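You operate a simulated robot arm through the tools that you are given. There is no shell and no other tool. Be economical: measure what you need, move in short steps, check, and stop when the job is done.

Carry out the task below with a simulated robot arm. There is one attempt and no reset: what you move stays moved.

JOB
Fit the 40 ml tube in the dose slide and dose the jar on the jar slide once.
Fine: the old tube goes on the wide mat; push the jar slide in and leave it in. Set down upright: square tube.

Only the result counts: the job must be done as asked and must still hold three seconds after the hand-in. Knocking over, shifting, dropping, spilling or breaking anything else fails it.

ROBOT AND FRAMES
A 7-joint arm with a two-finger parallel gripper, fixed in place. Base frame: the origin is at the foot of the arm, x ahead of it, y to its left, z up; the work surface is at about z = 840. Lengths are in mm, angles in degrees, forces in N, time in s.
With the tool pointing down near the work surface it reaches from about 300 to 700 mm from the base axis. Its first joint turns from -66.0 to 66.0 degrees. Payload 1.57 kg.
Tool frame: the origin (TCP) lies between the finger pads and is the grasp point; the fingertips stand 30 mm ahead of it; z points along the fingers, y is the line along which they close. The gripper opens to 110 mm. The fingers are 24 mm wide and 12 mm thick; the gripper's body (48 by 112 mm) begins 78 mm behind the TCP.
Orientation is that of the tool frame in the base frame, as a unit quaternion [x, y, z, w]. With the fingers straight down and closing along the base's y, the tool's x points along the base's -x, its y along +y and its z along -z.

CONTROLS
- The arm moves only by the tool arm_command. Its argument "increments" is a list of rows, each a list of 3 entries, a list of its own where there are three numbers: the turn, a rotation vector about the tool's x, y, z in rad, then the shift along the tool's x, y, z in mm, then the gripper command, from -1 (shut) to 1 (fully open), values between in proportion. In form: [[[rx, ry, rz], [x, y, z], claw], ...]. A call has 1 to 8 rows; each row shifts and turns the commanded pose from where the row before left it, along the tool's axes as they then stand. A row lasts 0.2 s, in which the tool goes at most 50 mm and 8.6 degrees; a call with a longer step from one row to the next is refused whole, and so is a gripper value outside its range. A pose out of reach is approached as far as the arm can. The call stops where the force on the tool passes 70 N (or 10 N more than at its start, if that is more) or the arm is blocked; 0.2 s more then pass. The fingers move at their own pace (about 108 mm/s each) and stop on an object; they squeeze with about 37 N. The grip force told is the motor's: it shows also when the fingers shut on nothing. Time passes only in rows, and 0.2 s behind the last, so rows that do not move let the fingers close. The reply holds the time, the measured pose of the TCP, the force on the tool along the base axes, the opening and the grip force, in the units named above and with some noise, with the torque about the TCP (base axes, N m) and any sound that the robot's microphone picked up.
- Cameras (640 x 400 px; columns grow to the right, rows downward): "scene" is fixed at [163.4, -391.1, 1398.6]; the picture's right is [0.78, -0.63, 0.00], its down [-0.40, -0.49, -0.77] and it looks along [0.49, 0.60, -0.63] (base axes); focal length 328 px, centre (320, 200). "wrist" rides on the gripper at [70, 16, -141] in the tool frame; the picture's right is [-0.23, 0.97, 0.00], its down [-0.86, -0.20, -0.48] and it looks along [-0.47, -0.11, 0.88] (tool axes); focal length 222 px, centre (320, 200). There is no depth. A picture from a camera that has moved, and an enlarged one, comes with that camera's place and axes in the base frame and with its lens.
- snapshot(camera): a new picture of that camera. No time passes.
- inspect(camera, box): a new picture of the part [left, top, right, bottom] of that camera's present view, enlarged. No time passes.
- hand_in(): hands the job in; it is judged then, once.

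Work in short steps. Places have to be worked out from the pictures, the camera data and where the tool is seen: move nearer, look again, correct. Check each grasp and each placing, and mend what went wrong. You have 120 turns and 76 pictures in all, those below and enlarged ones among them. Open the gripper and draw the arm clear of the work before you hand the job in, unless the task says otherwise; then end with one line.

The tools are called after "Request:" as name(argument=value, ...) on one line, values as JSON. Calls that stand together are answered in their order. arm_command: Moves the arm, as the interface text tells. Its arguments: {"type":"object","properties":{"increments":{"type":"array","items":{"type":"array"}}},"required":["increments"]} The other tools are called the same way: snapshot (camera) takes a picture; inspect (camera, box) takes an enlarged picture of a part of a camera's view; hand_in () hands the job in.

At the start:

```text
time: 0.0
eef_pos: [333.4, -14.6, 1183.9]
ee_rot: [0.0, 1.0, 0.0, -0.001]
ft_force: [0.0, -0.6, 0.2]
ft_torque: [0.01, -0.02, 0.0]
grip_width: 109.9
grasp_force: 0.0
```

scene: 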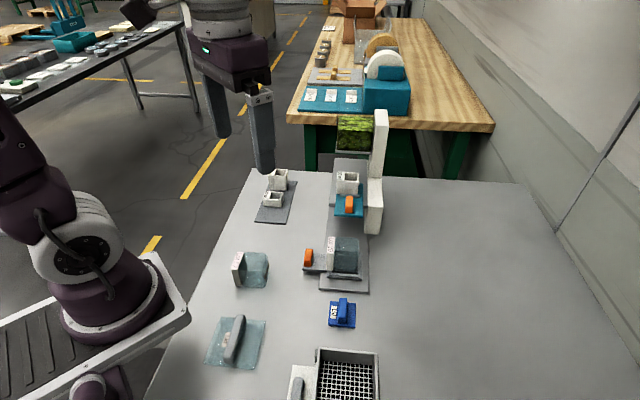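
wrist: 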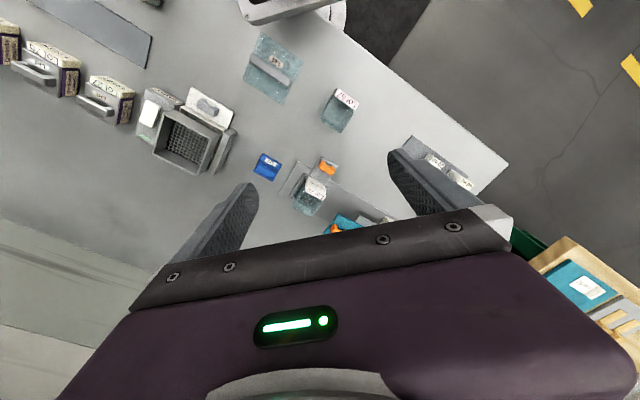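

I start by enlarging the parts of the scene to identify the tubes, slides and mats.

Request:
inspect(camera="scene", box=[230, 100, 410, 220])

Request:
inspect(camera="scene", box=[190, 220, 400, 370])

Request:
inspect(camera="wrist", box=[220, 0, 520, 240])

Request:
inspect(camera="wrist", box=[0, 0, 300, 200])

```text
3.33 times, centred on (320, 160) of scene
camera zoom: at [163.4, -391.1, 1398.6], right [0.78, -0.63, 0.0], down [-0.4, -0.49, -0.77], along [0.49, 0.6, -0.63], focal length 1093 px, centre (320, 333)
```

zoom: 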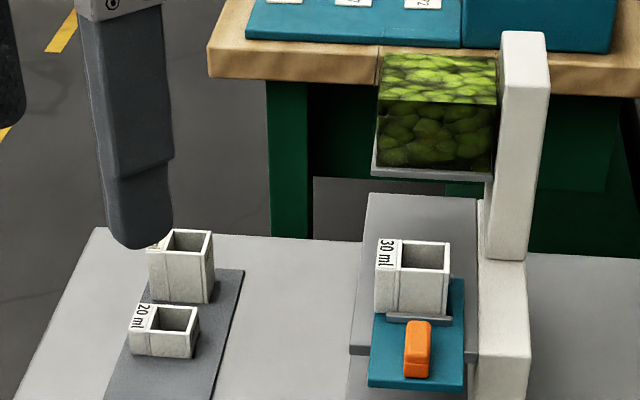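

```text
2.67 times, centred on (295, 295) of scene
camera zoom: at [163.4, -391.1, 1398.6], right [0.78, -0.63, 0.0], down [-0.4, -0.49, -0.77], along [0.49, 0.6, -0.63], focal length 874 px, centre (387, -53)
```

zoom: 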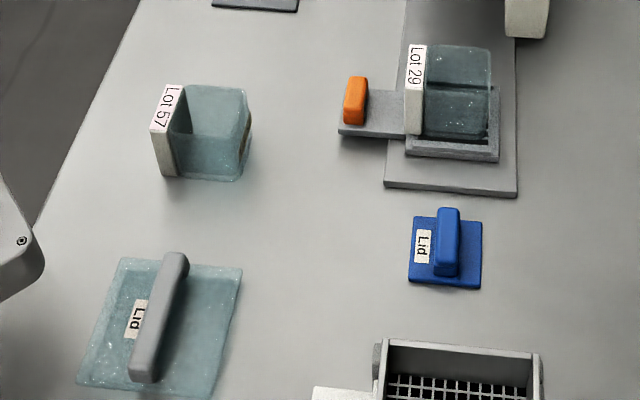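

```text
1.67 times, centred on (370, 120) of wrist
camera zoom: at [263.6, 1.4, 1326.1], right [0.23, 0.97, 0.0], down [0.86, -0.2, 0.48], along [0.47, -0.11, -0.88], focal length 370 px, centre (237, 333)
```

zoom: 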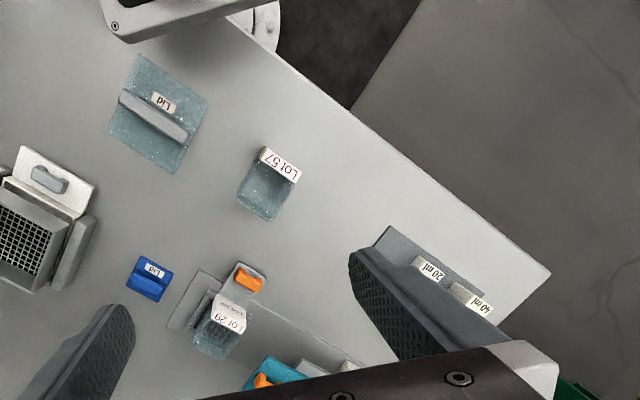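

```text
2.00 times, centred on (150, 100) of wrist
camera zoom: at [263.6, 1.4, 1326.1], right [0.23, 0.97, 0.0], down [0.86, -0.2, 0.48], along [0.47, -0.11, -0.88], focal length 444 px, centre (660, 400)
```

zoom: 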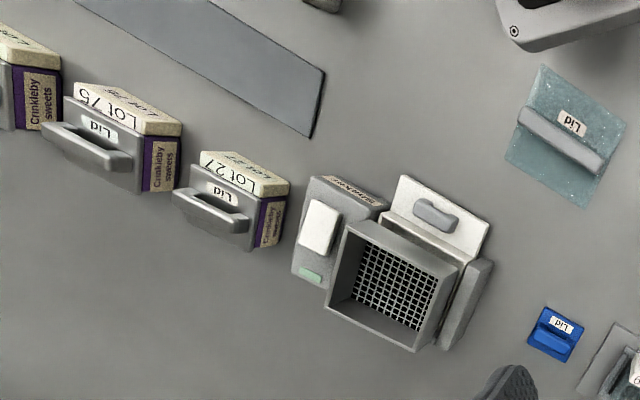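

The machine seems yawed about 50°, with the tubes on a small mat and another mat on the far right. I rotate the tool to line up with the machine and move toward it for a better look.

Request:
arm_command(increments=[[[0, 0, 0.136], [0, 0, 0], 1], [[0, 0, 0.136], [0, 0, 0], 1], [[0, 0, 0.136], [0, 0, 0], 1], [[0, 0, 0.136], [0, 0, 0], 1], [[0, 0, 0.136], [0, 0, 0], 1], [[0, 0, 0], [-40, 20, 0], 1], [[0, 0, 0], [-40, 20, 0], 1]])

Request:
snapshot(camera="wrist")

```text
time: 1.6
eef_pos: [418.6, -30.2, 1182.7]
ee_rot: [0.334, 0.943, 0.0, 0.0]
ft_force: [0.5, -1.4, 0.6]
ft_torque: [-0.04, -0.01, 0.02]
grip_width: 110.0
grasp_force: 0.0
```

```text
69 pictures are left
camera wrist: at [375.7, 26.1, 1324.2], right [0.79, 0.61, 0.0], down [0.54, -0.69, 0.48], along [0.29, -0.38, -0.88], focal length 222 px, centre (320, 200)
```

wrist: 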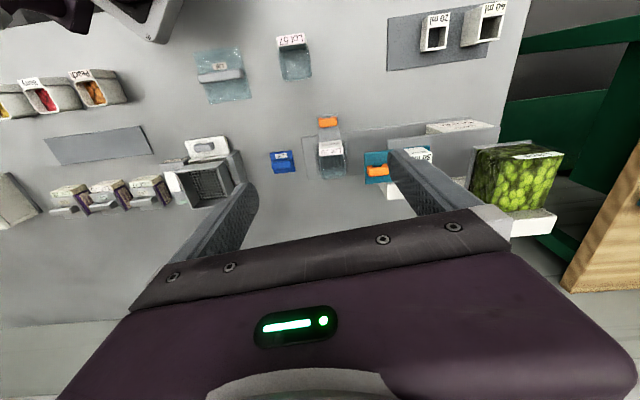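

Request:
inspect(camera="wrist", box=[260, 90, 460, 215])

Request:
inspect(camera="wrist", box=[360, 0, 580, 130])

Request:
inspect(camera="wrist", box=[0, 50, 260, 220])

```text
3.20 times, centred on (360, 152) of wrist
camera zoom: at [375.7, 26.1, 1324.2], right [0.79, 0.61, 0.0], down [0.54, -0.69, 0.48], along [0.29, -0.38, -0.88], focal length 711 px, centre (192, 352)
```

zoom: 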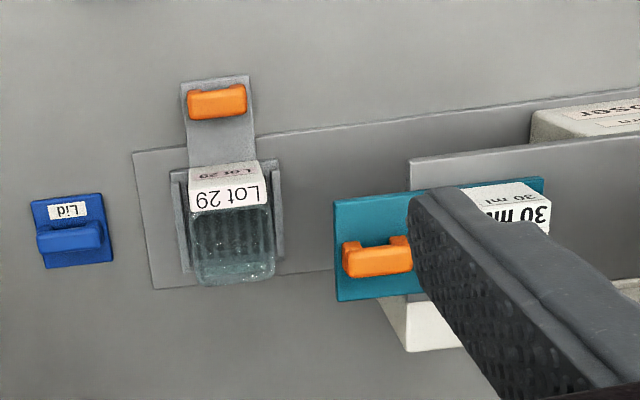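

```text
2.91 times, centred on (470, 65) of wrist
camera zoom: at [375.7, 26.1, 1324.2], right [0.79, 0.61, 0.0], down [0.54, -0.69, 0.48], along [0.29, -0.38, -0.88], focal length 646 px, centre (-116, 593)
```

zoom: 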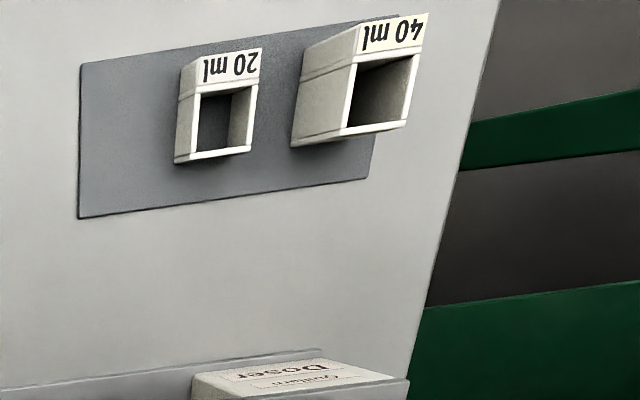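

```text
2.35 times, centred on (130, 135) of wrist
camera zoom: at [375.7, 26.1, 1324.2], right [0.79, 0.61, 0.0], down [0.54, -0.69, 0.48], along [0.29, -0.38, -0.88], focal length 523 px, centre (767, 353)
```

zoom: 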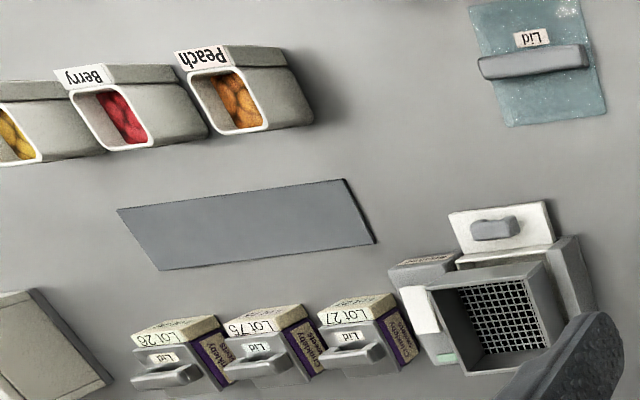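

The machine axis is at 45°; the tubes' mat (about 182×78) is the wider of the two mats. I move to the left side of the machine and tilt the tool to look at the doser sideways.

Request:
arm_command(increments=[[[0, 0, 0.105], [20, 0, 0], 1], [[0, 0, 0], [20, 33, 10], 1], [[0, 0, 0], [10, 33, 25], 1], [[0, 0, 0], [0, 33, 28], 1], [[0, -0.14, 0], [0, 33, 28], 1], [[0, -0.14, 0], [0, 20, 25], 1], [[0, -0.14, 0], [0, 0, 0], 1], [[0, -0.14, 0], [0, 0, 0], 1]])

Request:
snapshot(camera="wrist")

```text
time: 3.4
eef_pos: [492.9, 105.8, 1068.8]
ee_rot: [0.367, 0.888, -0.106, 0.256]
ft_force: [0.4, -0.2, 0.5]
ft_torque: [-0.04, 0.01, 0.0]
grip_width: 110.0
grasp_force: 0.1
```

```text
65 pictures are left
camera wrist: at [410.4, 211.4, 1151.3], right [0.82, 0.55, 0.12], down [0.19, -0.47, 0.86], along [0.53, -0.69, -0.49], focal length 222 px, centre (320, 200)
```

wrist: 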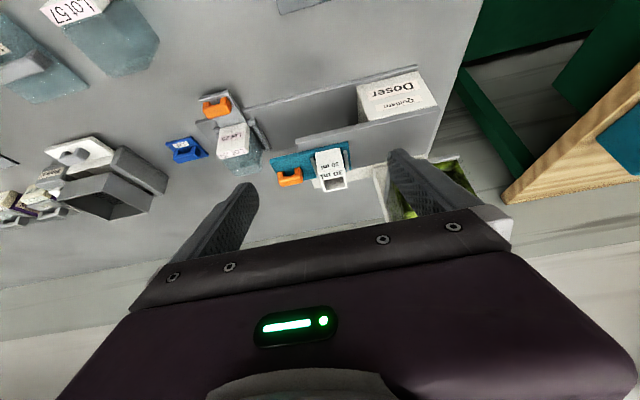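

Request:
inspect(camera="wrist", box=[170, 60, 490, 230])

Request:
inspect(camera="scene", box=[310, 100, 400, 240])

```text
2.00 times, centred on (330, 145) of wrist
camera zoom: at [410.4, 211.4, 1151.3], right [0.82, 0.55, 0.12], down [0.19, -0.47, 0.86], along [0.53, -0.69, -0.49], focal length 444 px, centre (300, 310)
```

zoom: 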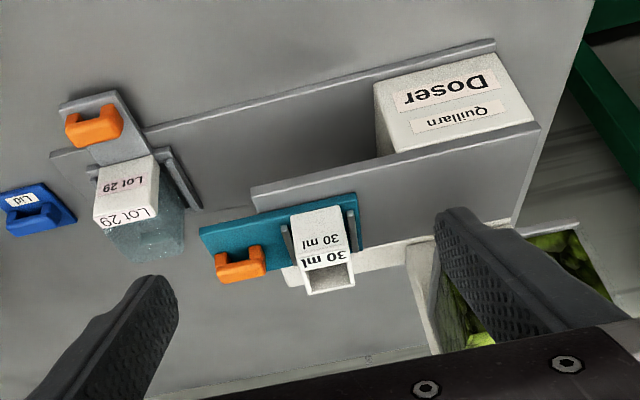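

```text
2.86 times, centred on (355, 170) of scene
camera zoom: at [163.4, -391.0, 1398.7], right [0.78, -0.63, 0.0], down [-0.4, -0.49, -0.77], along [0.49, 0.6, -0.63], focal length 937 px, centre (220, 286)
```

zoom: 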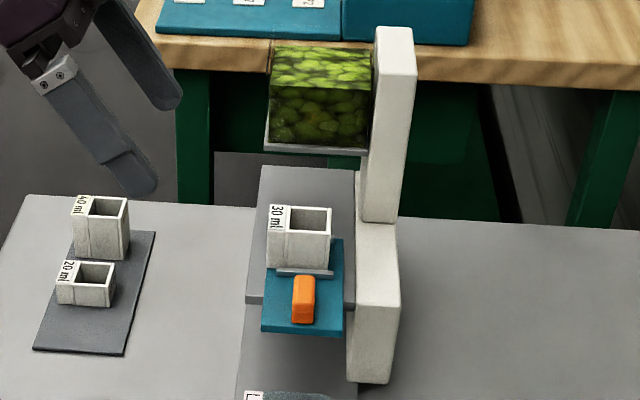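

Sideways view: the deck (top z≈940) has jar space beneath its front, the 30 ml tube sits in the teal dose slide in front of the hopper; handles are narrow across w. I untilt and yaw so the fingers close across the machine, with the camera on the front side.

Request:
arm_command(increments=[[[0, 0.14, 0], [0, 0, -15], 1], [[0, 0.14, 0], [0, 0, -15], 1], [[0, 0.14, 0], [0, 0, -15], 1], [[0, 0.14, 0], [0, 0, -15], 1], [[0, 0, -0.143], [0, 0, 0], 1], [[0, 0, -0.143], [0, 0, 0], 1], [[0, 0, -0.143], [0, 0, 0], 1], [[0, 0, -0.143], [0, 0, 0], 1]])

Request:
arm_command(increments=[[[0, 0, -0.143], [0, 0, 0], 1], [[0, 0, -0.143], [0, 0, 0], 1], [[0, 0, -0.143], [0, 0, 0], 1], [[0, 0, -0.143], [0, 0, 0], 1], [[0, 0, -0.143], [0, 0, 0], 1], [[0, 0, -0.143], [0, 0, 0], 1], [[0, 0, -0.143], [0, 0, 0], 1]])

Request:
snapshot(camera="wrist")

```text
time: 5.2
eef_pos: [478.5, 119.4, 1124.3]
ee_rot: [0.106, 0.994, 0.0, -0.001]
ft_force: [0.1, -0.2, -0.1]
ft_torque: [-0.02, 0.0, -0.01]
grip_width: 109.8
grasp_force: 0.1
```

```text
time: 6.8
eef_pos: [478.4, 119.1, 1124.9]
ee_rot: [-0.385, 0.923, 0.0, 0.0]
ft_force: [-0.1, 0.8, -0.7]
ft_torque: [0.03, -0.03, 0.02]
grip_width: 109.9
grasp_force: 0.1
```

```text
62 pictures are left
camera wrist: at [418.8, 80.1, 1265.6], right [-0.53, 0.85, 0.0], down [0.74, 0.47, 0.48], along [0.41, 0.25, -0.88], focal length 222 px, centre (320, 200)
```

wrist: 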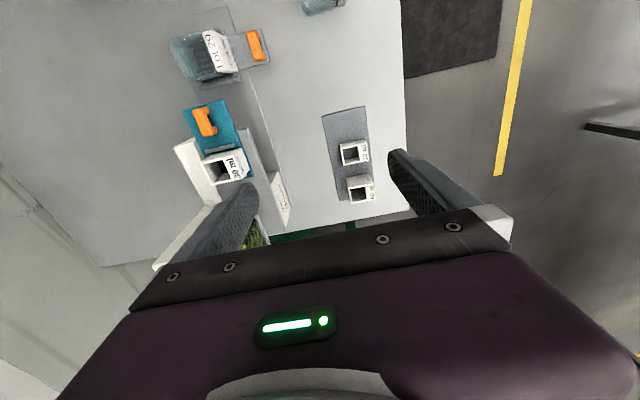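

Request:
inspect(camera="wrist", box=[160, 20, 300, 220])

Request:
inspect(camera="wrist", box=[310, 90, 400, 220])

```text
2.00 times, centred on (230, 120) of wrist
camera zoom: at [418.8, 80.1, 1265.6], right [-0.53, 0.85, 0.0], down [0.74, 0.47, 0.48], along [0.41, 0.25, -0.88], focal length 444 px, centre (500, 360)
```

zoom: 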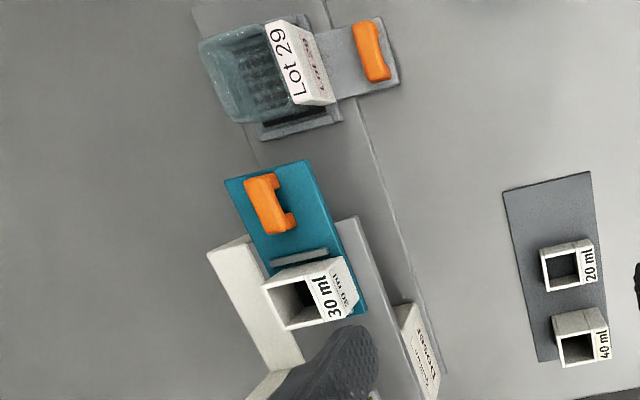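

```text
3.08 times, centred on (355, 155) of wrist
camera zoom: at [418.8, 80.1, 1265.6], right [-0.53, 0.85, 0.0], down [0.74, 0.47, 0.48], along [0.41, 0.25, -0.88], focal length 684 px, centre (212, 338)
```

zoom: 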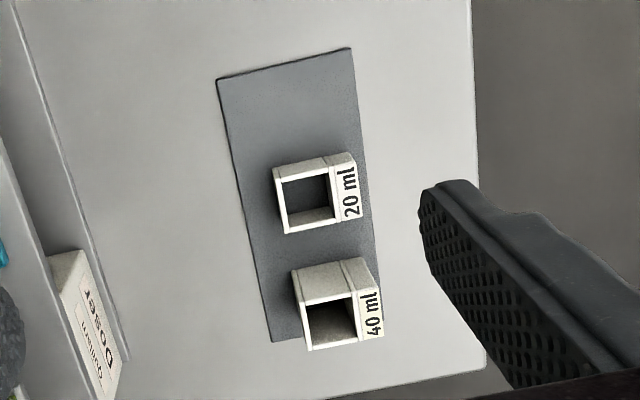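

30 ml tube centre is about u=428, w=391 (u,w = machine axes along/across), top z≈985. I move above it, staying at z≈1060.

Request:
arm_command(increments=[[[0, 0, 0], [-1, -35, 0], 1], [[0, 0, 0], [-2, -35, 0], 1], [[0, 0, 0], [-2, -35, 0], 1], [[0, 0, 0], [0, -32, 0], 1], [[0, 0, 0], [0, 0, 30], 1], [[0, 0, 0], [0, 0, 30], 1]])

Request:
snapshot(camera="wrist")

Request:
snapshot(camera="scene")

```text
time: 8.2
eef_pos: [581.5, 28.5, 1063.1]
ee_rot: [-0.383, 0.924, 0.0, 0.001]
ft_force: [0.8, -0.5, 0.0]
ft_torque: [-0.01, 0.0, -0.01]
grip_width: 110.2
grasp_force: 0.0
```

```text
59 pictures are left
camera wrist: at [521.7, -9.6, 1204.6], right [-0.53, 0.85, 0.0], down [0.74, 0.47, 0.48], along [0.41, 0.25, -0.88], focal length 222 px, centre (320, 200)
```

wrist: 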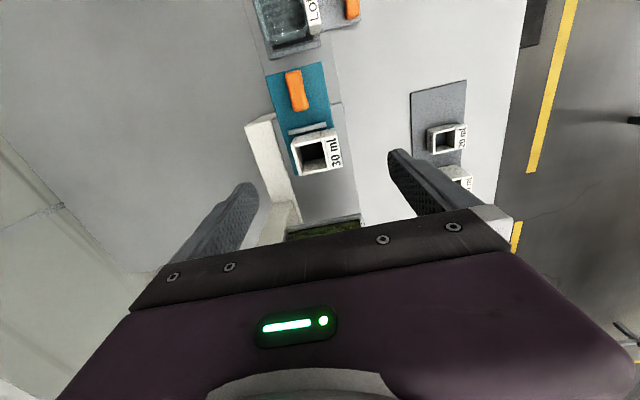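

```text
58 pictures are left
```

scene: 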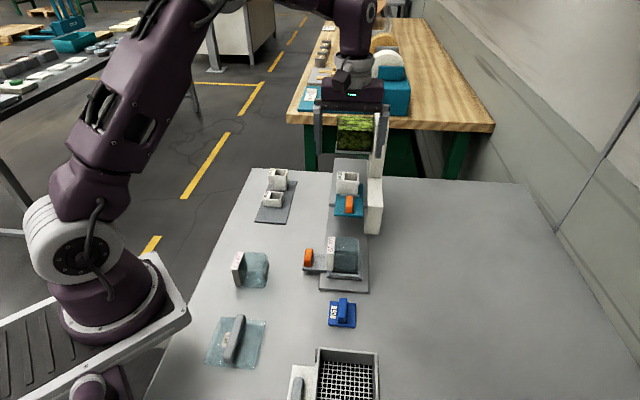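

Request:
inspect(camera="wrist", box=[240, 60, 400, 240])

Request:
inspect(camera="scene", box=[290, 60, 410, 240])

```text
2.22 times, centred on (320, 150) of wrist
camera zoom: at [521.7, -9.6, 1204.6], right [-0.53, 0.85, 0.0], down [0.74, 0.47, 0.48], along [0.41, 0.25, -0.88], focal length 494 px, centre (320, 311)
```

zoom: 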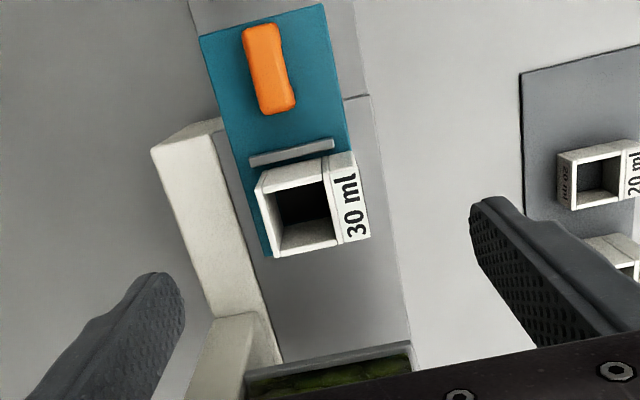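

```text
2.22 times, centred on (350, 150) of scene
camera zoom: at [163.4, -391.1, 1398.6], right [0.78, -0.63, 0.0], down [-0.4, -0.49, -0.77], along [0.49, 0.6, -0.63], focal length 729 px, centre (253, 311)
```

zoom: 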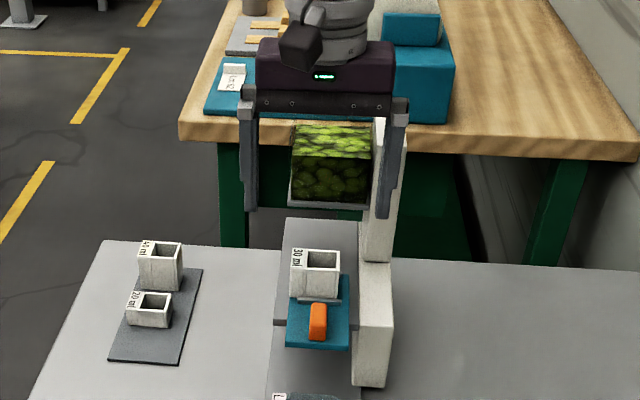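

Tube opening at about u=431, w=402, top z≈977; overall centre w≈397. I correct 6 mm, narrow the gripper to ~70 and descend to TCP z≈991.

Request:
arm_command(increments=[[[0, 0, 0], [0, -6, 0], 0.3], [[0, 0, 0], [0, 0, 25], 0.3], [[0, 0, 0], [0, 0, 20], 0.3], [[0, 0, 0], [0, 0, 15], 0.3], [[0, 0, 0], [0, 0, 12], 0.3]])

Request:
snapshot(camera="wrist")

Request:
inspect(camera="scene", box=[310, 130, 400, 230])

```text
time: 9.4
eef_pos: [582.5, 22.7, 992.4]
ee_rot: [-0.384, 0.923, 0.0, 0.0]
ft_force: [0.6, -0.7, 0.4]
ft_torque: [0.0, -0.01, 0.0]
grip_width: 71.5
grasp_force: 0.1
```

```text
55 pictures are left
camera wrist: at [524.1, -15.5, 1133.4], right [-0.53, 0.85, 0.0], down [0.74, 0.47, 0.48], along [0.41, 0.25, -0.88], focal length 222 px, centre (320, 200)
```

wrist: 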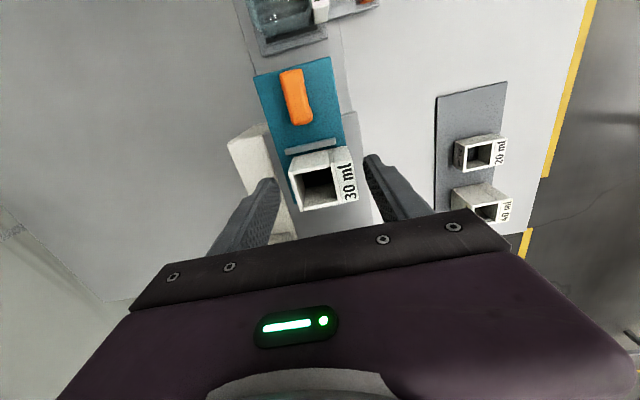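

```text
4.00 times, centred on (355, 180) of scene
camera zoom: at [163.4, -391.1, 1398.6], right [0.78, -0.63, 0.0], down [-0.4, -0.49, -0.77], along [0.49, 0.6, -0.63], focal length 1312 px, centre (180, 280)
```

zoom: 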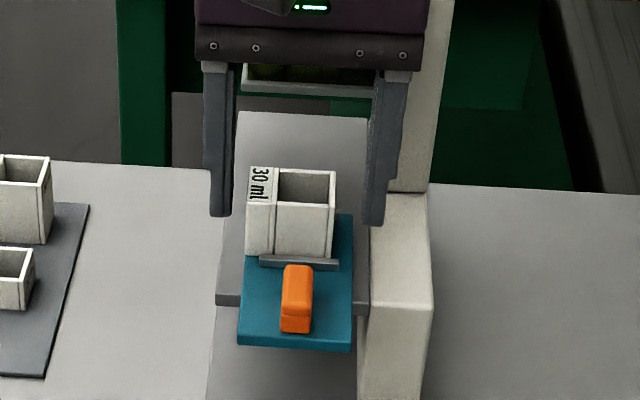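

Centred within a millimetre; the fingertips are about 15 mm below the tube top. Close.

Request:
arm_command(increments=[[[0, 0, 0], [-2, 0, 0], 0], [[0, 0, 0], [0, 0, 0], -1], [[0, 0, 0], [0, 0, 0], -1], [[0, 0, 0], [0, 0, 0], -1]])

```text
time: 10.4
eef_pos: [585.7, 24.6, 991.6]
ee_rot: [-0.384, 0.923, 0.0, 0.0]
ft_force: [-0.2, -0.2, 0.3]
ft_torque: [0.0, -0.03, 0.01]
grip_width: 46.4
grasp_force: 37.7
```

Gripped at 46.4 mm (reference TCP 585.7, 24.6, 991.6). Lift 70 mm and check.

Request:
arm_command(increments=[[[0, 0, 0], [0, 0, -8], -1], [[0, 0, 0], [0, 0, -15], -1], [[0, 0, 0], [0, 0, -22], -1], [[0, 0, 0], [0, 0, -25], -1]])

Request:
inspect(camera="scene", box=[300, 90, 410, 240])

Request:
snapshot(camera="wrist")

```text
time: 11.4
eef_pos: [584.5, 23.5, 1062.3]
ee_rot: [-0.384, 0.923, -0.001, 0.0]
ft_force: [-0.1, -0.2, 0.2]
ft_torque: [0.01, -0.01, -0.02]
grip_width: 0.1
grasp_force: 21.3
```

```text
2.67 times, centred on (355, 165) of scene
camera zoom: at [163.4, -391.1, 1398.6], right [0.78, -0.63, 0.0], down [-0.4, -0.49, -0.77], along [0.49, 0.6, -0.63], focal length 874 px, centre (227, 293)
```

zoom: 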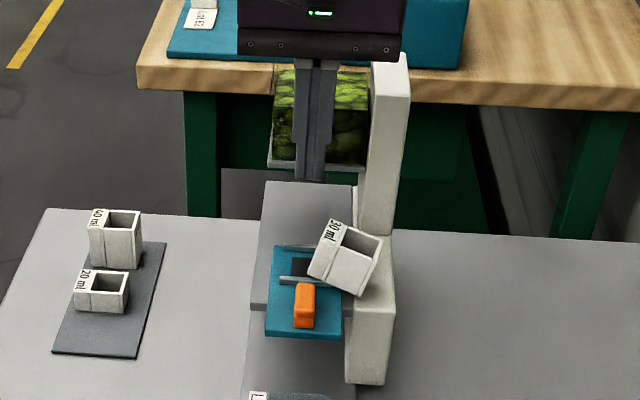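

```text
52 pictures are left
camera wrist: at [524.3, -15.0, 1204.9], right [-0.53, 0.85, 0.0], down [0.75, 0.46, 0.48], along [0.41, 0.25, -0.88], focal length 222 px, centre (320, 200)
```

wrist: 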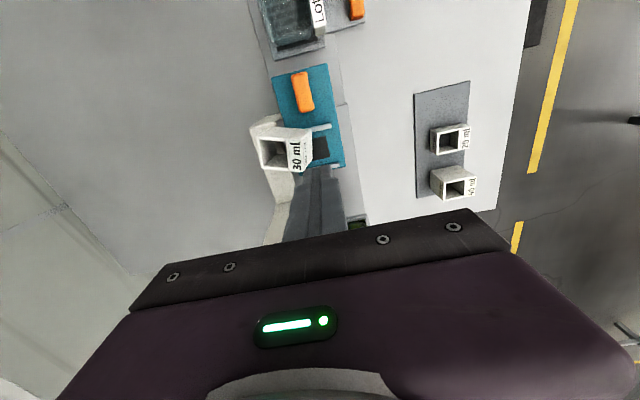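

The tube slipped out and now leans on the right wall. I look closer before recovering it.

Request:
inspect(camera="scene", box=[325, 160, 385, 220])

Request:
inspect(camera="wrist", box=[235, 60, 365, 210])

Request:
inspect(camera="scene", box=[250, 155, 310, 225])

```text
6.67 times, centred on (355, 190) of scene
camera zoom: at [163.4, -391.1, 1398.6], right [0.78, -0.63, 0.0], down [-0.4, -0.49, -0.77], along [0.49, 0.6, -0.63], focal length 2186 px, centre (87, 267)
```

zoom: 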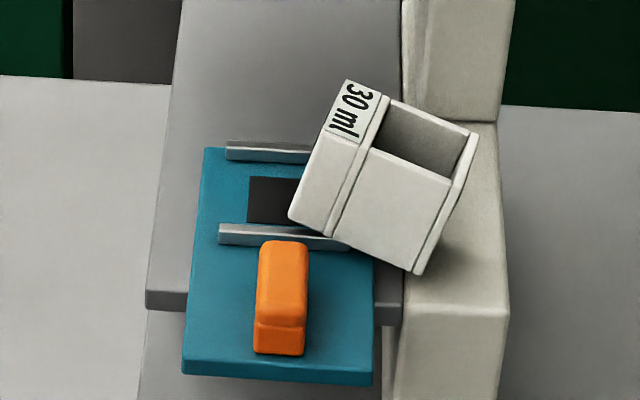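

```text
2.67 times, centred on (300, 135) of wrist
camera zoom: at [524.3, -15.0, 1204.9], right [-0.53, 0.85, 0.0], down [0.75, 0.46, 0.48], along [0.41, 0.25, -0.88], focal length 592 px, centre (373, 373)
```

zoom: 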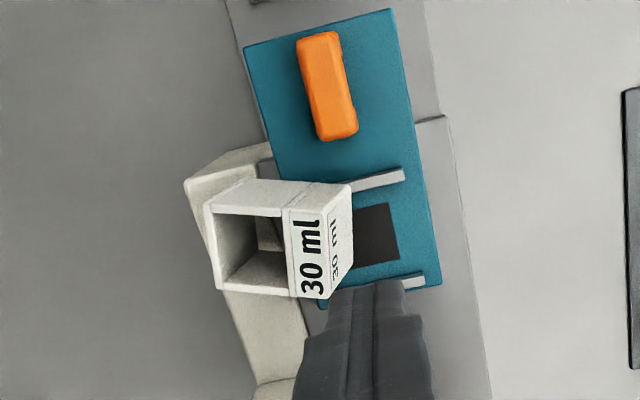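

```text
5.71 times, centred on (280, 190) of scene
camera zoom: at [163.4, -391.1, 1398.6], right [0.78, -0.63, 0.0], down [-0.4, -0.49, -0.77], along [0.49, 0.6, -0.63], focal length 1874 px, centre (549, 257)
```

zoom: 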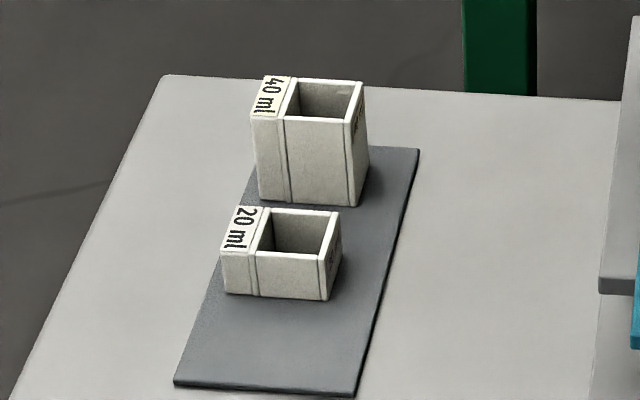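

The tube rests partly on the slide's right edge and the wall top, yawed about 11° and tilted slightly, centre near u=420, w=437. I open, move above it with matching yaw and look.

Request:
arm_command(increments=[[[0, 0, 0.095], [3, -10, 0], 0.6], [[0, 0, 0.095], [3, -16, 0], 0.6], [[0, 0, 0], [3, -15, 0], 0.6], [[0, 0, 0], [0, 0, 15], 0.6]])

Request:
inspect(camera="wrist", box=[240, 60, 400, 240])

Request:
inspect(camera="scene", box=[310, 100, 410, 220])

```text
time: 12.4
eef_pos: [603.2, -15.0, 1048.3]
ee_rot: [-0.293, 0.956, 0.001, 0.0]
ft_force: [0.2, 0.0, -0.2]
ft_torque: [0.01, -0.01, 0.0]
grip_width: 87.8
grasp_force: 0.0
```

```text
2.22 times, centred on (320, 150) of wrist
camera zoom: at [537.0, -41.6, 1189.0], right [-0.36, 0.93, 0.0], down [0.82, 0.32, 0.48], along [0.45, 0.17, -0.88], focal length 494 px, centre (320, 311)
```

zoom: 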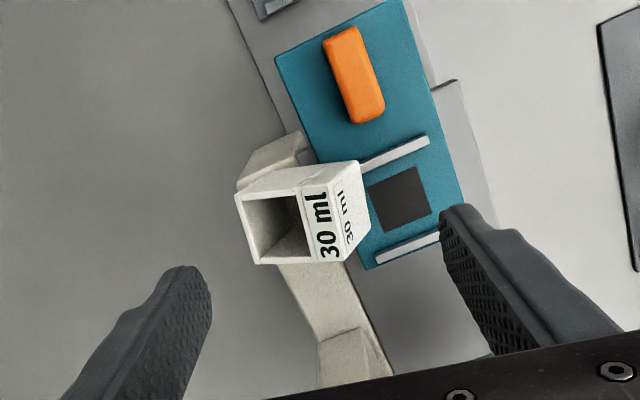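

```text
3.33 times, centred on (360, 160) of scene
camera zoom: at [163.4, -391.1, 1398.6], right [0.78, -0.63, 0.0], down [-0.4, -0.49, -0.77], along [0.49, 0.6, -0.63], focal length 1093 px, centre (187, 333)
```

zoom: 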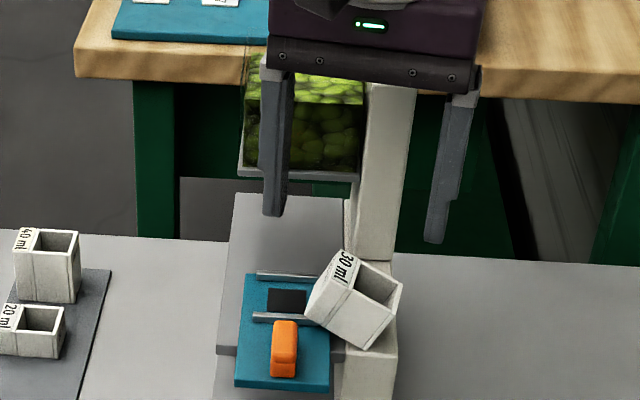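

The tube apparently slid a little between pictures (now centred near x=608, y=-27, z=982). I wait one row, opening fully, and check whether it is at rest.

Request:
arm_command(increments=[[[0, 0, 0], [0, 0, 0], 1]])

Request:
inspect(camera="scene", box=[325, 150, 397, 210])

Request:
inspect(camera="wrist", box=[240, 60, 400, 240])

```text
time: 12.8
eef_pos: [602.5, -14.1, 1047.7]
ee_rot: [-0.294, 0.956, 0.001, 0.0]
ft_force: [0.1, -0.2, 0.1]
ft_torque: [-0.01, -0.01, 0.0]
grip_width: 110.2
grasp_force: 0.1
```

```text
6.67 times, centred on (361, 180) of scene
camera zoom: at [163.4, -391.1, 1398.6], right [0.78, -0.63, 0.0], down [-0.4, -0.49, -0.77], along [0.49, 0.6, -0.63], focal length 2186 px, centre (47, 333)
```

zoom: 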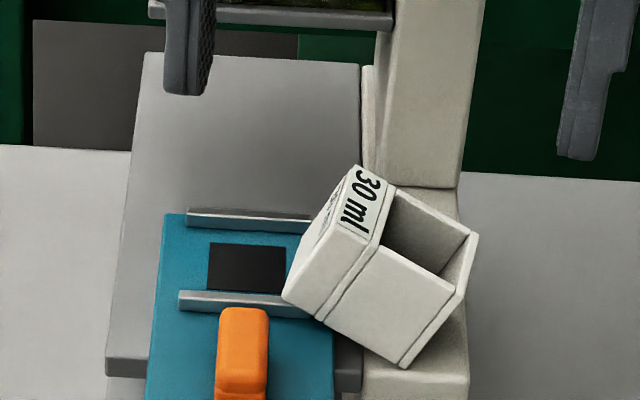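

```text
2.22 times, centred on (320, 150) of wrist
camera zoom: at [537.0, -41.5, 1189.0], right [-0.36, 0.93, 0.0], down [0.82, 0.32, 0.48], along [0.45, 0.17, -0.88], focal length 494 px, centre (320, 311)
```

zoom: 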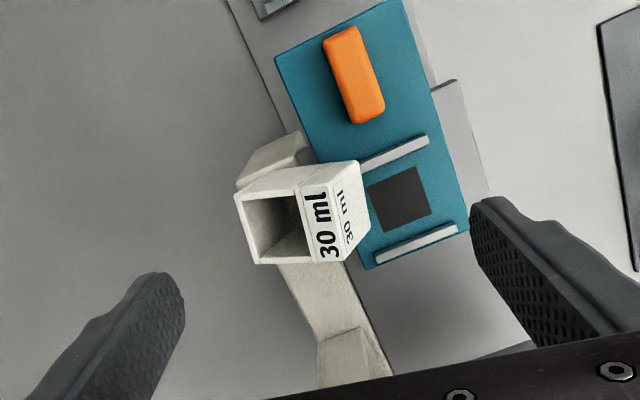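

It is at rest, rolled about 25° to the right. I match this roll with the tool and line up 45 mm above it along its own axis.

Request:
arm_command(increments=[[[0, 0, 0], [1.3, -17.5, 0], 1], [[0, 0, 0], [1.4, -17.5, 0], 1], [[-0.146, 0, 0], [0, 0, 0], 1], [[-0.146, 0, 0], [0, 0, 0], 1], [[-0.146, 0, 0], [0, 0, 0], 1]])

Request:
inspect(camera="wrist", box=[220, 60, 420, 240])

```text
time: 14.0
eef_pos: [598.2, -29.3, 1076.1]
ee_rot: [-0.287, 0.933, 0.207, -0.064]
ft_force: [-0.2, -0.6, -0.1]
ft_torque: [0.01, -0.06, -0.01]
grip_width: 110.0
grasp_force: 0.0
out of reach, approached as far as the arm can: row 5
```

```text
2.22 times, centred on (320, 150) of wrist
camera zoom: at [566.3, -107.9, 1210.4], right [-0.31, 0.86, 0.41], down [0.92, 0.17, 0.35], along [0.23, 0.49, -0.84], focal length 494 px, centre (320, 311)
```

zoom: 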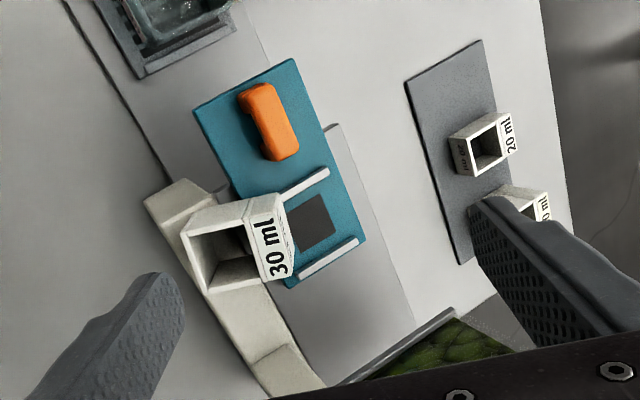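

The 25° roll is out of reach; I reduce the roll to about 8° and let the closing fingers straighten the tube.

Request:
arm_command(increments=[[[0.145, 0, 0], [0, 0, 0], 1], [[0.145, 0, 0], [0, 0, 0], 1], [[0, 0, 0], [0, 0, 0], 1]])

```text
time: 14.8
eef_pos: [598.2, -30.9, 1076.2]
ee_rot: [-0.293, 0.953, 0.07, -0.021]
ft_force: [-0.3, -0.9, 0.6]
ft_torque: [-0.02, -0.02, 0.02]
grip_width: 110.2
grasp_force: 0.1
```

Request:
arm_command(increments=[[[0, 0, 0], [-5, -9, 20], 1], [[0, 0, 0], [-5, 0, 20], 1], [[0, 0, 0], [0, 0, 12], 1]])

Request:
inspect(camera="wrist", box=[220, 60, 420, 240])

Request:
inspect(camera="scene", box=[310, 110, 410, 220])

```text
time: 15.6
eef_pos: [607.0, -26.4, 1022.3]
ee_rot: [-0.294, 0.953, 0.07, -0.022]
ft_force: [-0.1, 0.5, 0.2]
ft_torque: [0.0, -0.02, 0.01]
grip_width: 109.8
grasp_force: 0.0
```

```text
2.22 times, centred on (320, 150) of wrist
camera zoom: at [553.1, -70.2, 1165.2], right [-0.35, 0.92, 0.14], down [0.86, 0.26, 0.44], along [0.37, 0.28, -0.88], focal length 494 px, centre (320, 311)
```

zoom: 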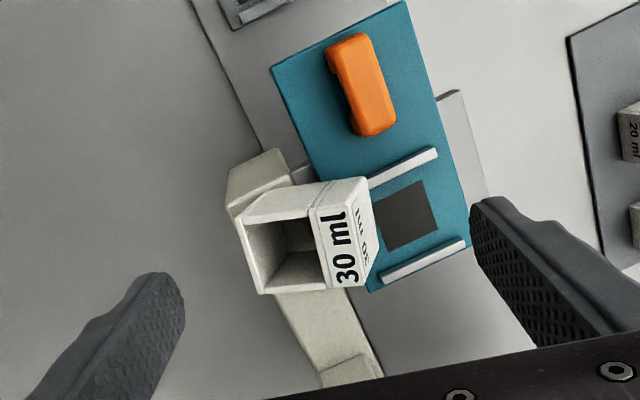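

```text
3.64 times, centred on (360, 165) of scene
camera zoom: at [163.4, -391.1, 1398.6], right [0.78, -0.63, 0.0], down [-0.4, -0.49, -0.77], along [0.49, 0.6, -0.63], focal length 1192 px, centre (174, 327)
```

zoom: 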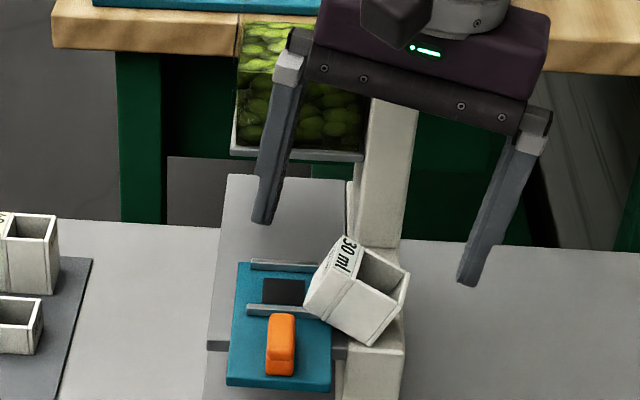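

Aligned; descend 33 mm along the tool and close on it slowly, then look.

Request:
arm_command(increments=[[[0, 0, 0], [0, 0, 17], 1], [[0, 0, 0], [0, 0, 16], 0.4], [[0, 0, 0], [0, 0, 0], 0], [[0, 0, 0], [0, 0, 0], -0.15], [[0, 0, 0], [0, 0, 0], -1], [[0, 0, 0], [0, 0, 0], -1]])

Request:
inspect(camera="scene", box=[310, 110, 410, 220])

Request:
inspect(camera="wrist", box=[220, 60, 420, 240])

```text
time: 17.0
eef_pos: [603.5, -22.5, 991.1]
ee_rot: [-0.293, 0.953, 0.072, -0.021]
ft_force: [0.9, -0.4, 7.1]
ft_torque: [0.08, 0.12, -0.03]
grip_width: 49.4
grasp_force: 37.2
```

```text
3.64 times, centred on (360, 165) of scene
camera zoom: at [163.2, -391.1, 1398.7], right [0.78, -0.63, 0.0], down [-0.4, -0.49, -0.77], along [0.49, 0.6, -0.63], focal length 1192 px, centre (174, 327)
```

zoom: 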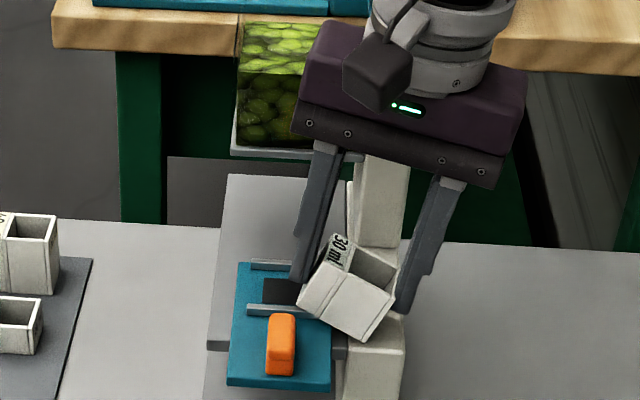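

```text
2.22 times, centred on (320, 150) of wrist
camera zoom: at [549.1, -66.8, 1133.5], right [-0.35, 0.92, 0.14], down [0.86, 0.26, 0.44], along [0.37, 0.28, -0.88], focal length 494 px, centre (320, 311)
```

zoom: 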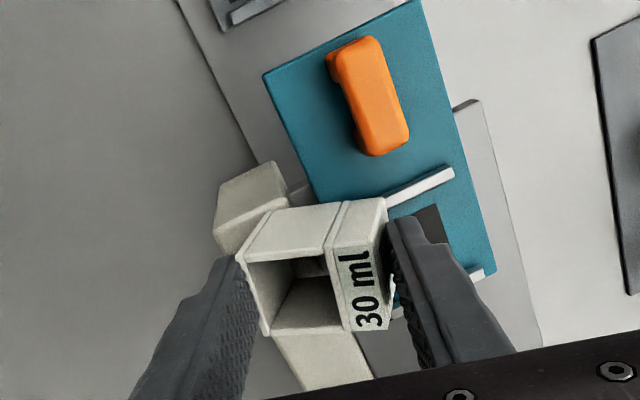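

It is held (49.4 mm, still slightly skewed). I lift gently in small steps and check it stays.

Request:
arm_command(increments=[[[0, 0, 0], [0, 0, -4], -1], [[0, 0, 0], [0, 0, -4], -1], [[0, 0, 0], [0, 0, -4], -1], [[0, 0, 0], [0, 0, -4], -1]])

Request:
inspect(camera="scene", box=[310, 110, 410, 220])

```text
time: 18.0
eef_pos: [606.5, -24.4, 1004.3]
ee_rot: [-0.293, 0.953, 0.071, -0.022]
ft_force: [0.2, 0.4, -0.9]
ft_torque: [-0.03, -0.02, 0.02]
grip_width: 47.2
grasp_force: 36.5
```

```text
3.64 times, centred on (360, 165) of scene
camera zoom: at [163.4, -391.1, 1398.6], right [0.78, -0.63, 0.0], down [-0.4, -0.49, -0.77], along [0.49, 0.6, -0.63], focal length 1192 px, centre (174, 327)
```

zoom: 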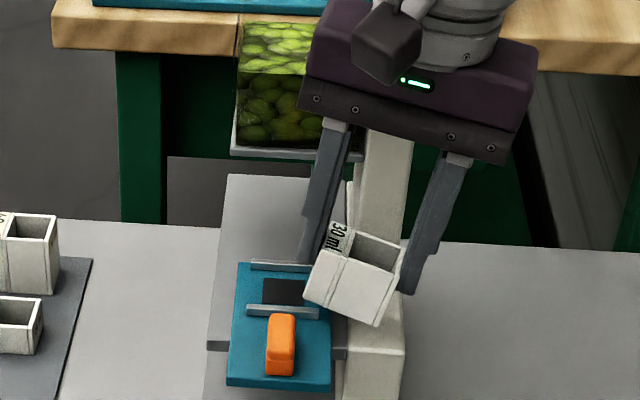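

Request:
arm_command(increments=[[[0, 0, 0], [0, 0, -6], -1], [[0, 0, 0], [0, 0, -8], -1], [[0, 0, 0], [0, 0, -10], -1], [[0, 0, 0], [0, 0, -10], -1], [[0, 0, 0], [0, 0, -10], -1]])

Request:
inspect(camera="scene", box=[310, 90, 410, 220])

Request:
inspect(camera="wrist", box=[220, 60, 420, 240])

```text
time: 19.2
eef_pos: [608.6, -30.3, 1050.6]
ee_rot: [-0.293, 0.953, 0.071, -0.022]
ft_force: [0.0, 0.3, -0.8]
ft_torque: [-0.01, 0.0, -0.01]
grip_width: 46.8
grasp_force: 37.5
```

```text
3.08 times, centred on (360, 155) of scene
camera zoom: at [163.4, -391.1, 1398.6], right [0.78, -0.63, 0.0], down [-0.4, -0.49, -0.77], along [0.49, 0.6, -0.63], focal length 1009 px, centre (197, 338)
```

zoom: 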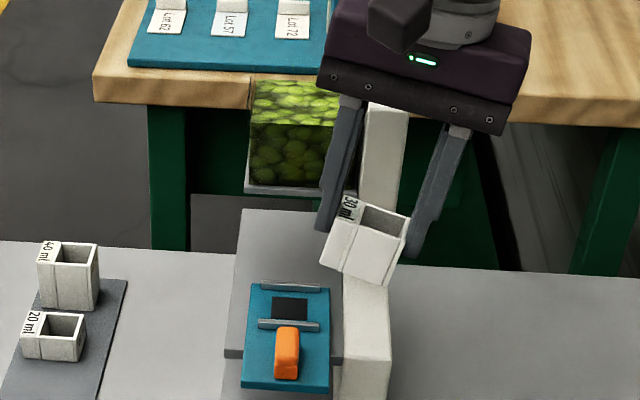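

```text
2.22 times, centred on (320, 150) of wrist
camera zoom: at [554.4, -74.2, 1193.0], right [-0.35, 0.92, 0.14], down [0.86, 0.26, 0.44], along [0.37, 0.28, -0.88], focal length 494 px, centre (320, 311)
```

zoom: 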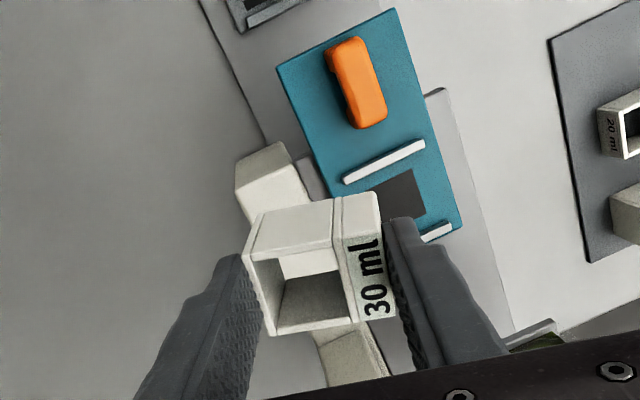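

The tube is held firmly (46.8 mm). I raise, undo roll and yaw, and check the pose.

Request:
arm_command(increments=[[[0.05, 0, 0], [0, 0, -12], -1], [[0.05, 0, 0], [0, 0, -12], -1], [[0.047, 0, 0], [0, 0, -12], -1], [[0, 0, -0.095], [0, 0, 0], -1], [[0, 0, -0.093], [0, 0, 0], -1]])

```text
time: 20.4
eef_pos: [610.6, -32.2, 1085.1]
ee_rot: [-0.383, 0.924, 0.0, 0.0]
ft_force: [0.2, -0.3, -0.1]
ft_torque: [-0.01, -0.02, 0.01]
grip_width: 46.6
grasp_force: 36.8
```

Request:
arm_command(increments=[[[0, 0, 0], [-4, 40, 0], -1], [[0, 0, 0], [-4, 40, 0], -1], [[0, 0, 0], [-4, 40, 0], -1], [[0, 0, 0], [-4, 40, 0], -1], [[0, 0, 0], [-4, 41, 0], -1], [[0, 0, 0], [-5, 40, 0], -1], [[0, 0, 0], [0, 0, 45], -1], [[0, 0, 0], [0, 0, 45], -1]])

Request:
snapshot(camera="wrist")

Request:
inspect(camera="scene", box=[230, 110, 330, 235])

```text
time: 22.2
eef_pos: [459.8, 157.0, 997.5]
ee_rot: [-0.383, 0.924, 0.001, 0.0]
ft_force: [-0.4, -0.4, -0.3]
ft_torque: [0.0, 0.0, 0.01]
grip_width: 46.8
grasp_force: 37.5
```

```text
36 pictures are left
camera wrist: at [399.6, 118.6, 1139.0], right [-0.53, 0.85, 0.0], down [0.75, 0.46, 0.48], along [0.41, 0.25, -0.88], focal length 222 px, centre (320, 200)
```

wrist: 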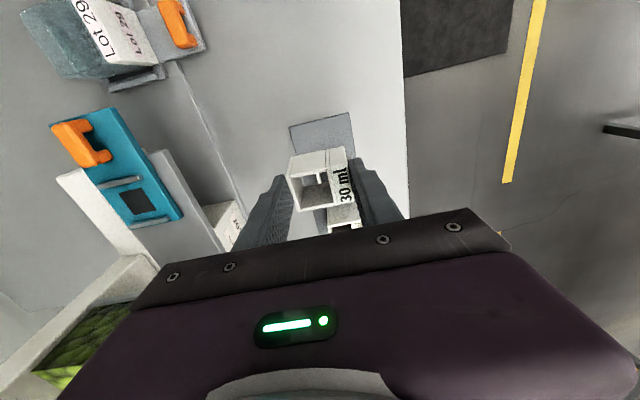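

```text
3.20 times, centred on (280, 172) of scene
camera zoom: at [163.4, -391.0, 1398.6], right [0.78, -0.63, 0.0], down [-0.4, -0.49, -0.77], along [0.49, 0.6, -0.63], focal length 1049 px, centre (448, 288)
```

zoom: 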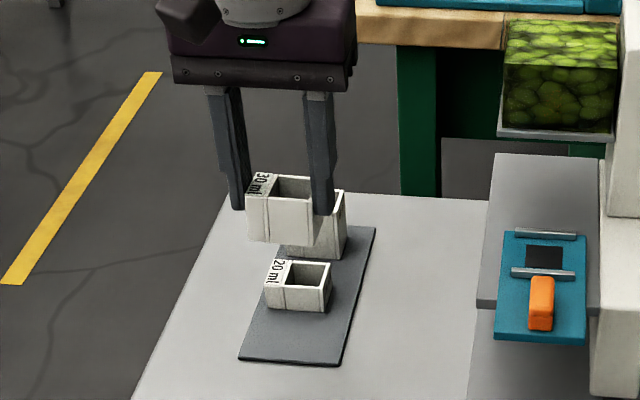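

20 ml tube's front is at u≈478, mat front u≈415, mat w 170–250; target u=445, w=210. Shift and descend to just above the mat.

Request:
arm_command(increments=[[[0, 0, 0], [-9, 4, 20], -1], [[0, 0, 0], [0, 0, 35], -1], [[0, 0, 0], [0, 0, 25], -1], [[0, 0, 0], [0, 0, 10], -1]])

Request:
inspect(camera="scene", box=[240, 140, 320, 230])

```text
time: 23.2
eef_pos: [463.3, 166.6, 904.0]
ee_rot: [-0.383, 0.924, 0.001, 0.0]
ft_force: [-0.2, -0.3, -0.6]
ft_torque: [0.02, 0.01, -0.02]
grip_width: 46.5
grasp_force: 37.2
```

```text
4.44 times, centred on (280, 185) of scene
camera zoom: at [163.4, -391.1, 1398.6], right [0.78, -0.63, 0.0], down [-0.4, -0.49, -0.77], along [0.49, 0.6, -0.63], focal length 1457 px, centre (498, 267)
```

zoom: 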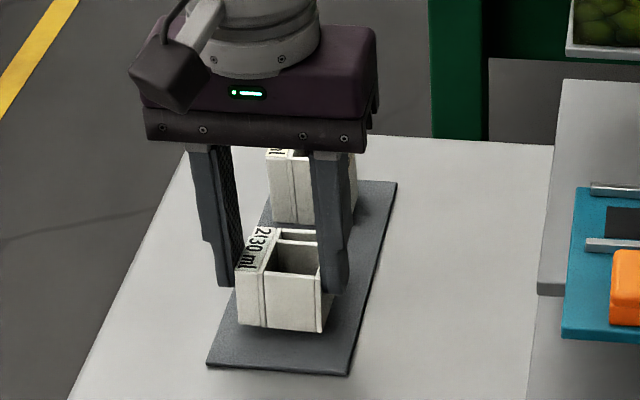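

Request:
arm_command(increments=[[[0, 0, 0], [0, 0, 2], -1], [[0, 0, 0], [0, 0, 2], -1], [[0, 0, 0], [0, 0, 2], -1], [[0, 0, 0], [0, 0, 2], -1]])

```text
time: 24.2
eef_pos: [462.2, 166.3, 896.3]
ee_rot: [-0.382, 0.924, 0.001, 0.0]
ft_force: [0.3, -0.6, -0.2]
ft_torque: [0.03, -0.02, -0.01]
grip_width: 46.3
grasp_force: 36.8
```

Request:
arm_command(increments=[[[0, 0, 0], [0, 0, 2], -1], [[0, 0, 0], [0, 0, 2], -1], [[0, 0, 0], [0, 0, 2], -1]])

```text
time: 25.0
eef_pos: [462.0, 165.6, 891.7]
ee_rot: [-0.382, 0.924, 0.0, 0.0]
ft_force: [-1.1, 3.0, 27.6]
ft_torque: [0.48, -0.31, 0.04]
grip_width: 46.3
grasp_force: 37.3
```

Contact at about z=892. I ease back 2 mm and open a little, then check.

Request:
arm_command(increments=[[[0, 0, 0], [0, 0, -2], -1], [[0, 0, 0], [0, 0, 0], -0.05], [[0, 0, 0], [0, 0, 0], 0.2], [[0, 0, 0], [0, 0, 0], 0.2]])

Request:
inspect(camera="scene", box=[240, 140, 320, 230])

```text
time: 26.0
eef_pos: [460.0, 164.4, 892.7]
ee_rot: [-0.383, 0.924, 0.0, 0.0]
ft_force: [-0.3, -0.7, 0.7]
ft_torque: [-0.03, -0.02, 0.04]
grip_width: 66.0
grasp_force: 0.0
```

```text
4.44 times, centred on (280, 185) of scene
camera zoom: at [163.4, -391.1, 1398.6], right [0.78, -0.63, 0.0], down [-0.4, -0.49, -0.77], along [0.49, 0.6, -0.63], focal length 1457 px, centre (498, 267)
```

zoom: 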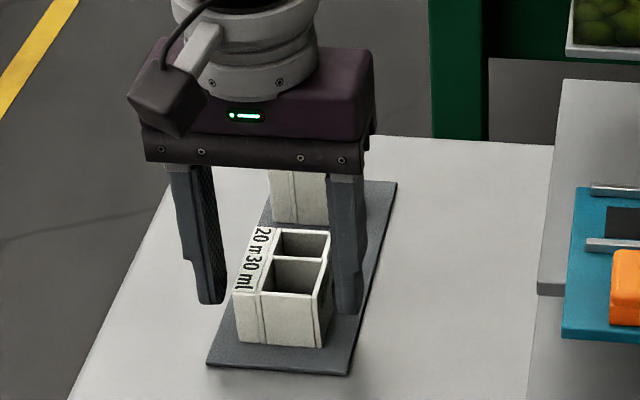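

The 30 ml tube stands on the mat. I rise and move above the 40 ml tube (estimate u=567, w=199).

Request:
arm_command(increments=[[[0, 0, 0], [0, 0, -25], 0.2], [[0, 0, 0], [0, 0, -40], 0.2], [[0, 0, 0], [0, 0, -40], 0.6], [[0, 0, 0], [-42, 4, 0], 0.6], [[0, 0, 0], [-42, 4, 0], 0.6], [[0, 0, 0], [-41, 2, 0], 0.6]])

Request:
inspect(camera="wrist", box=[200, 60, 440, 230])

Request:
inspect(camera="scene", box=[240, 120, 330, 230])

```text
time: 27.4
eef_pos: [539.0, 260.8, 995.6]
ee_rot: [-0.383, 0.924, 0.0, -0.001]
ft_force: [1.0, 0.6, -0.6]
ft_torque: [-0.03, 0.03, 0.02]
grip_width: 88.3
grasp_force: 0.0
```

```text
2.35 times, centred on (320, 145) of wrist
camera zoom: at [479.2, 222.1, 1137.1], right [-0.53, 0.85, 0.0], down [0.75, 0.46, 0.48], along [0.4, 0.25, -0.88], focal length 523 px, centre (320, 329)
```

zoom: 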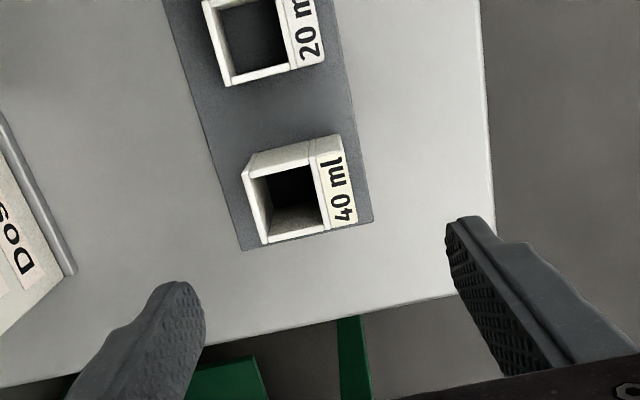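

```text
3.64 times, centred on (285, 175) of scene
camera zoom: at [163.3, -391.1, 1398.6], right [0.78, -0.63, 0.0], down [-0.4, -0.49, -0.77], along [0.49, 0.6, -0.63], focal length 1192 px, centre (447, 291)
```

zoom: 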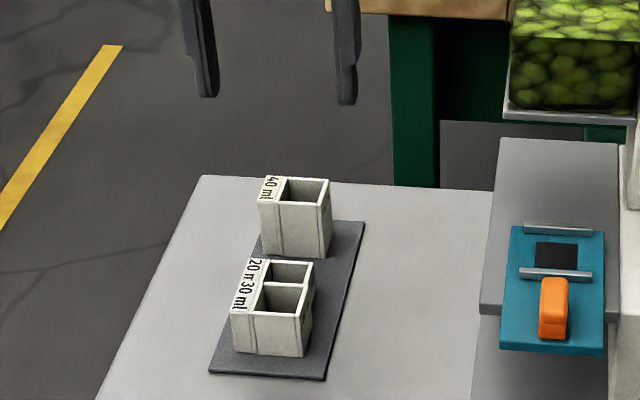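

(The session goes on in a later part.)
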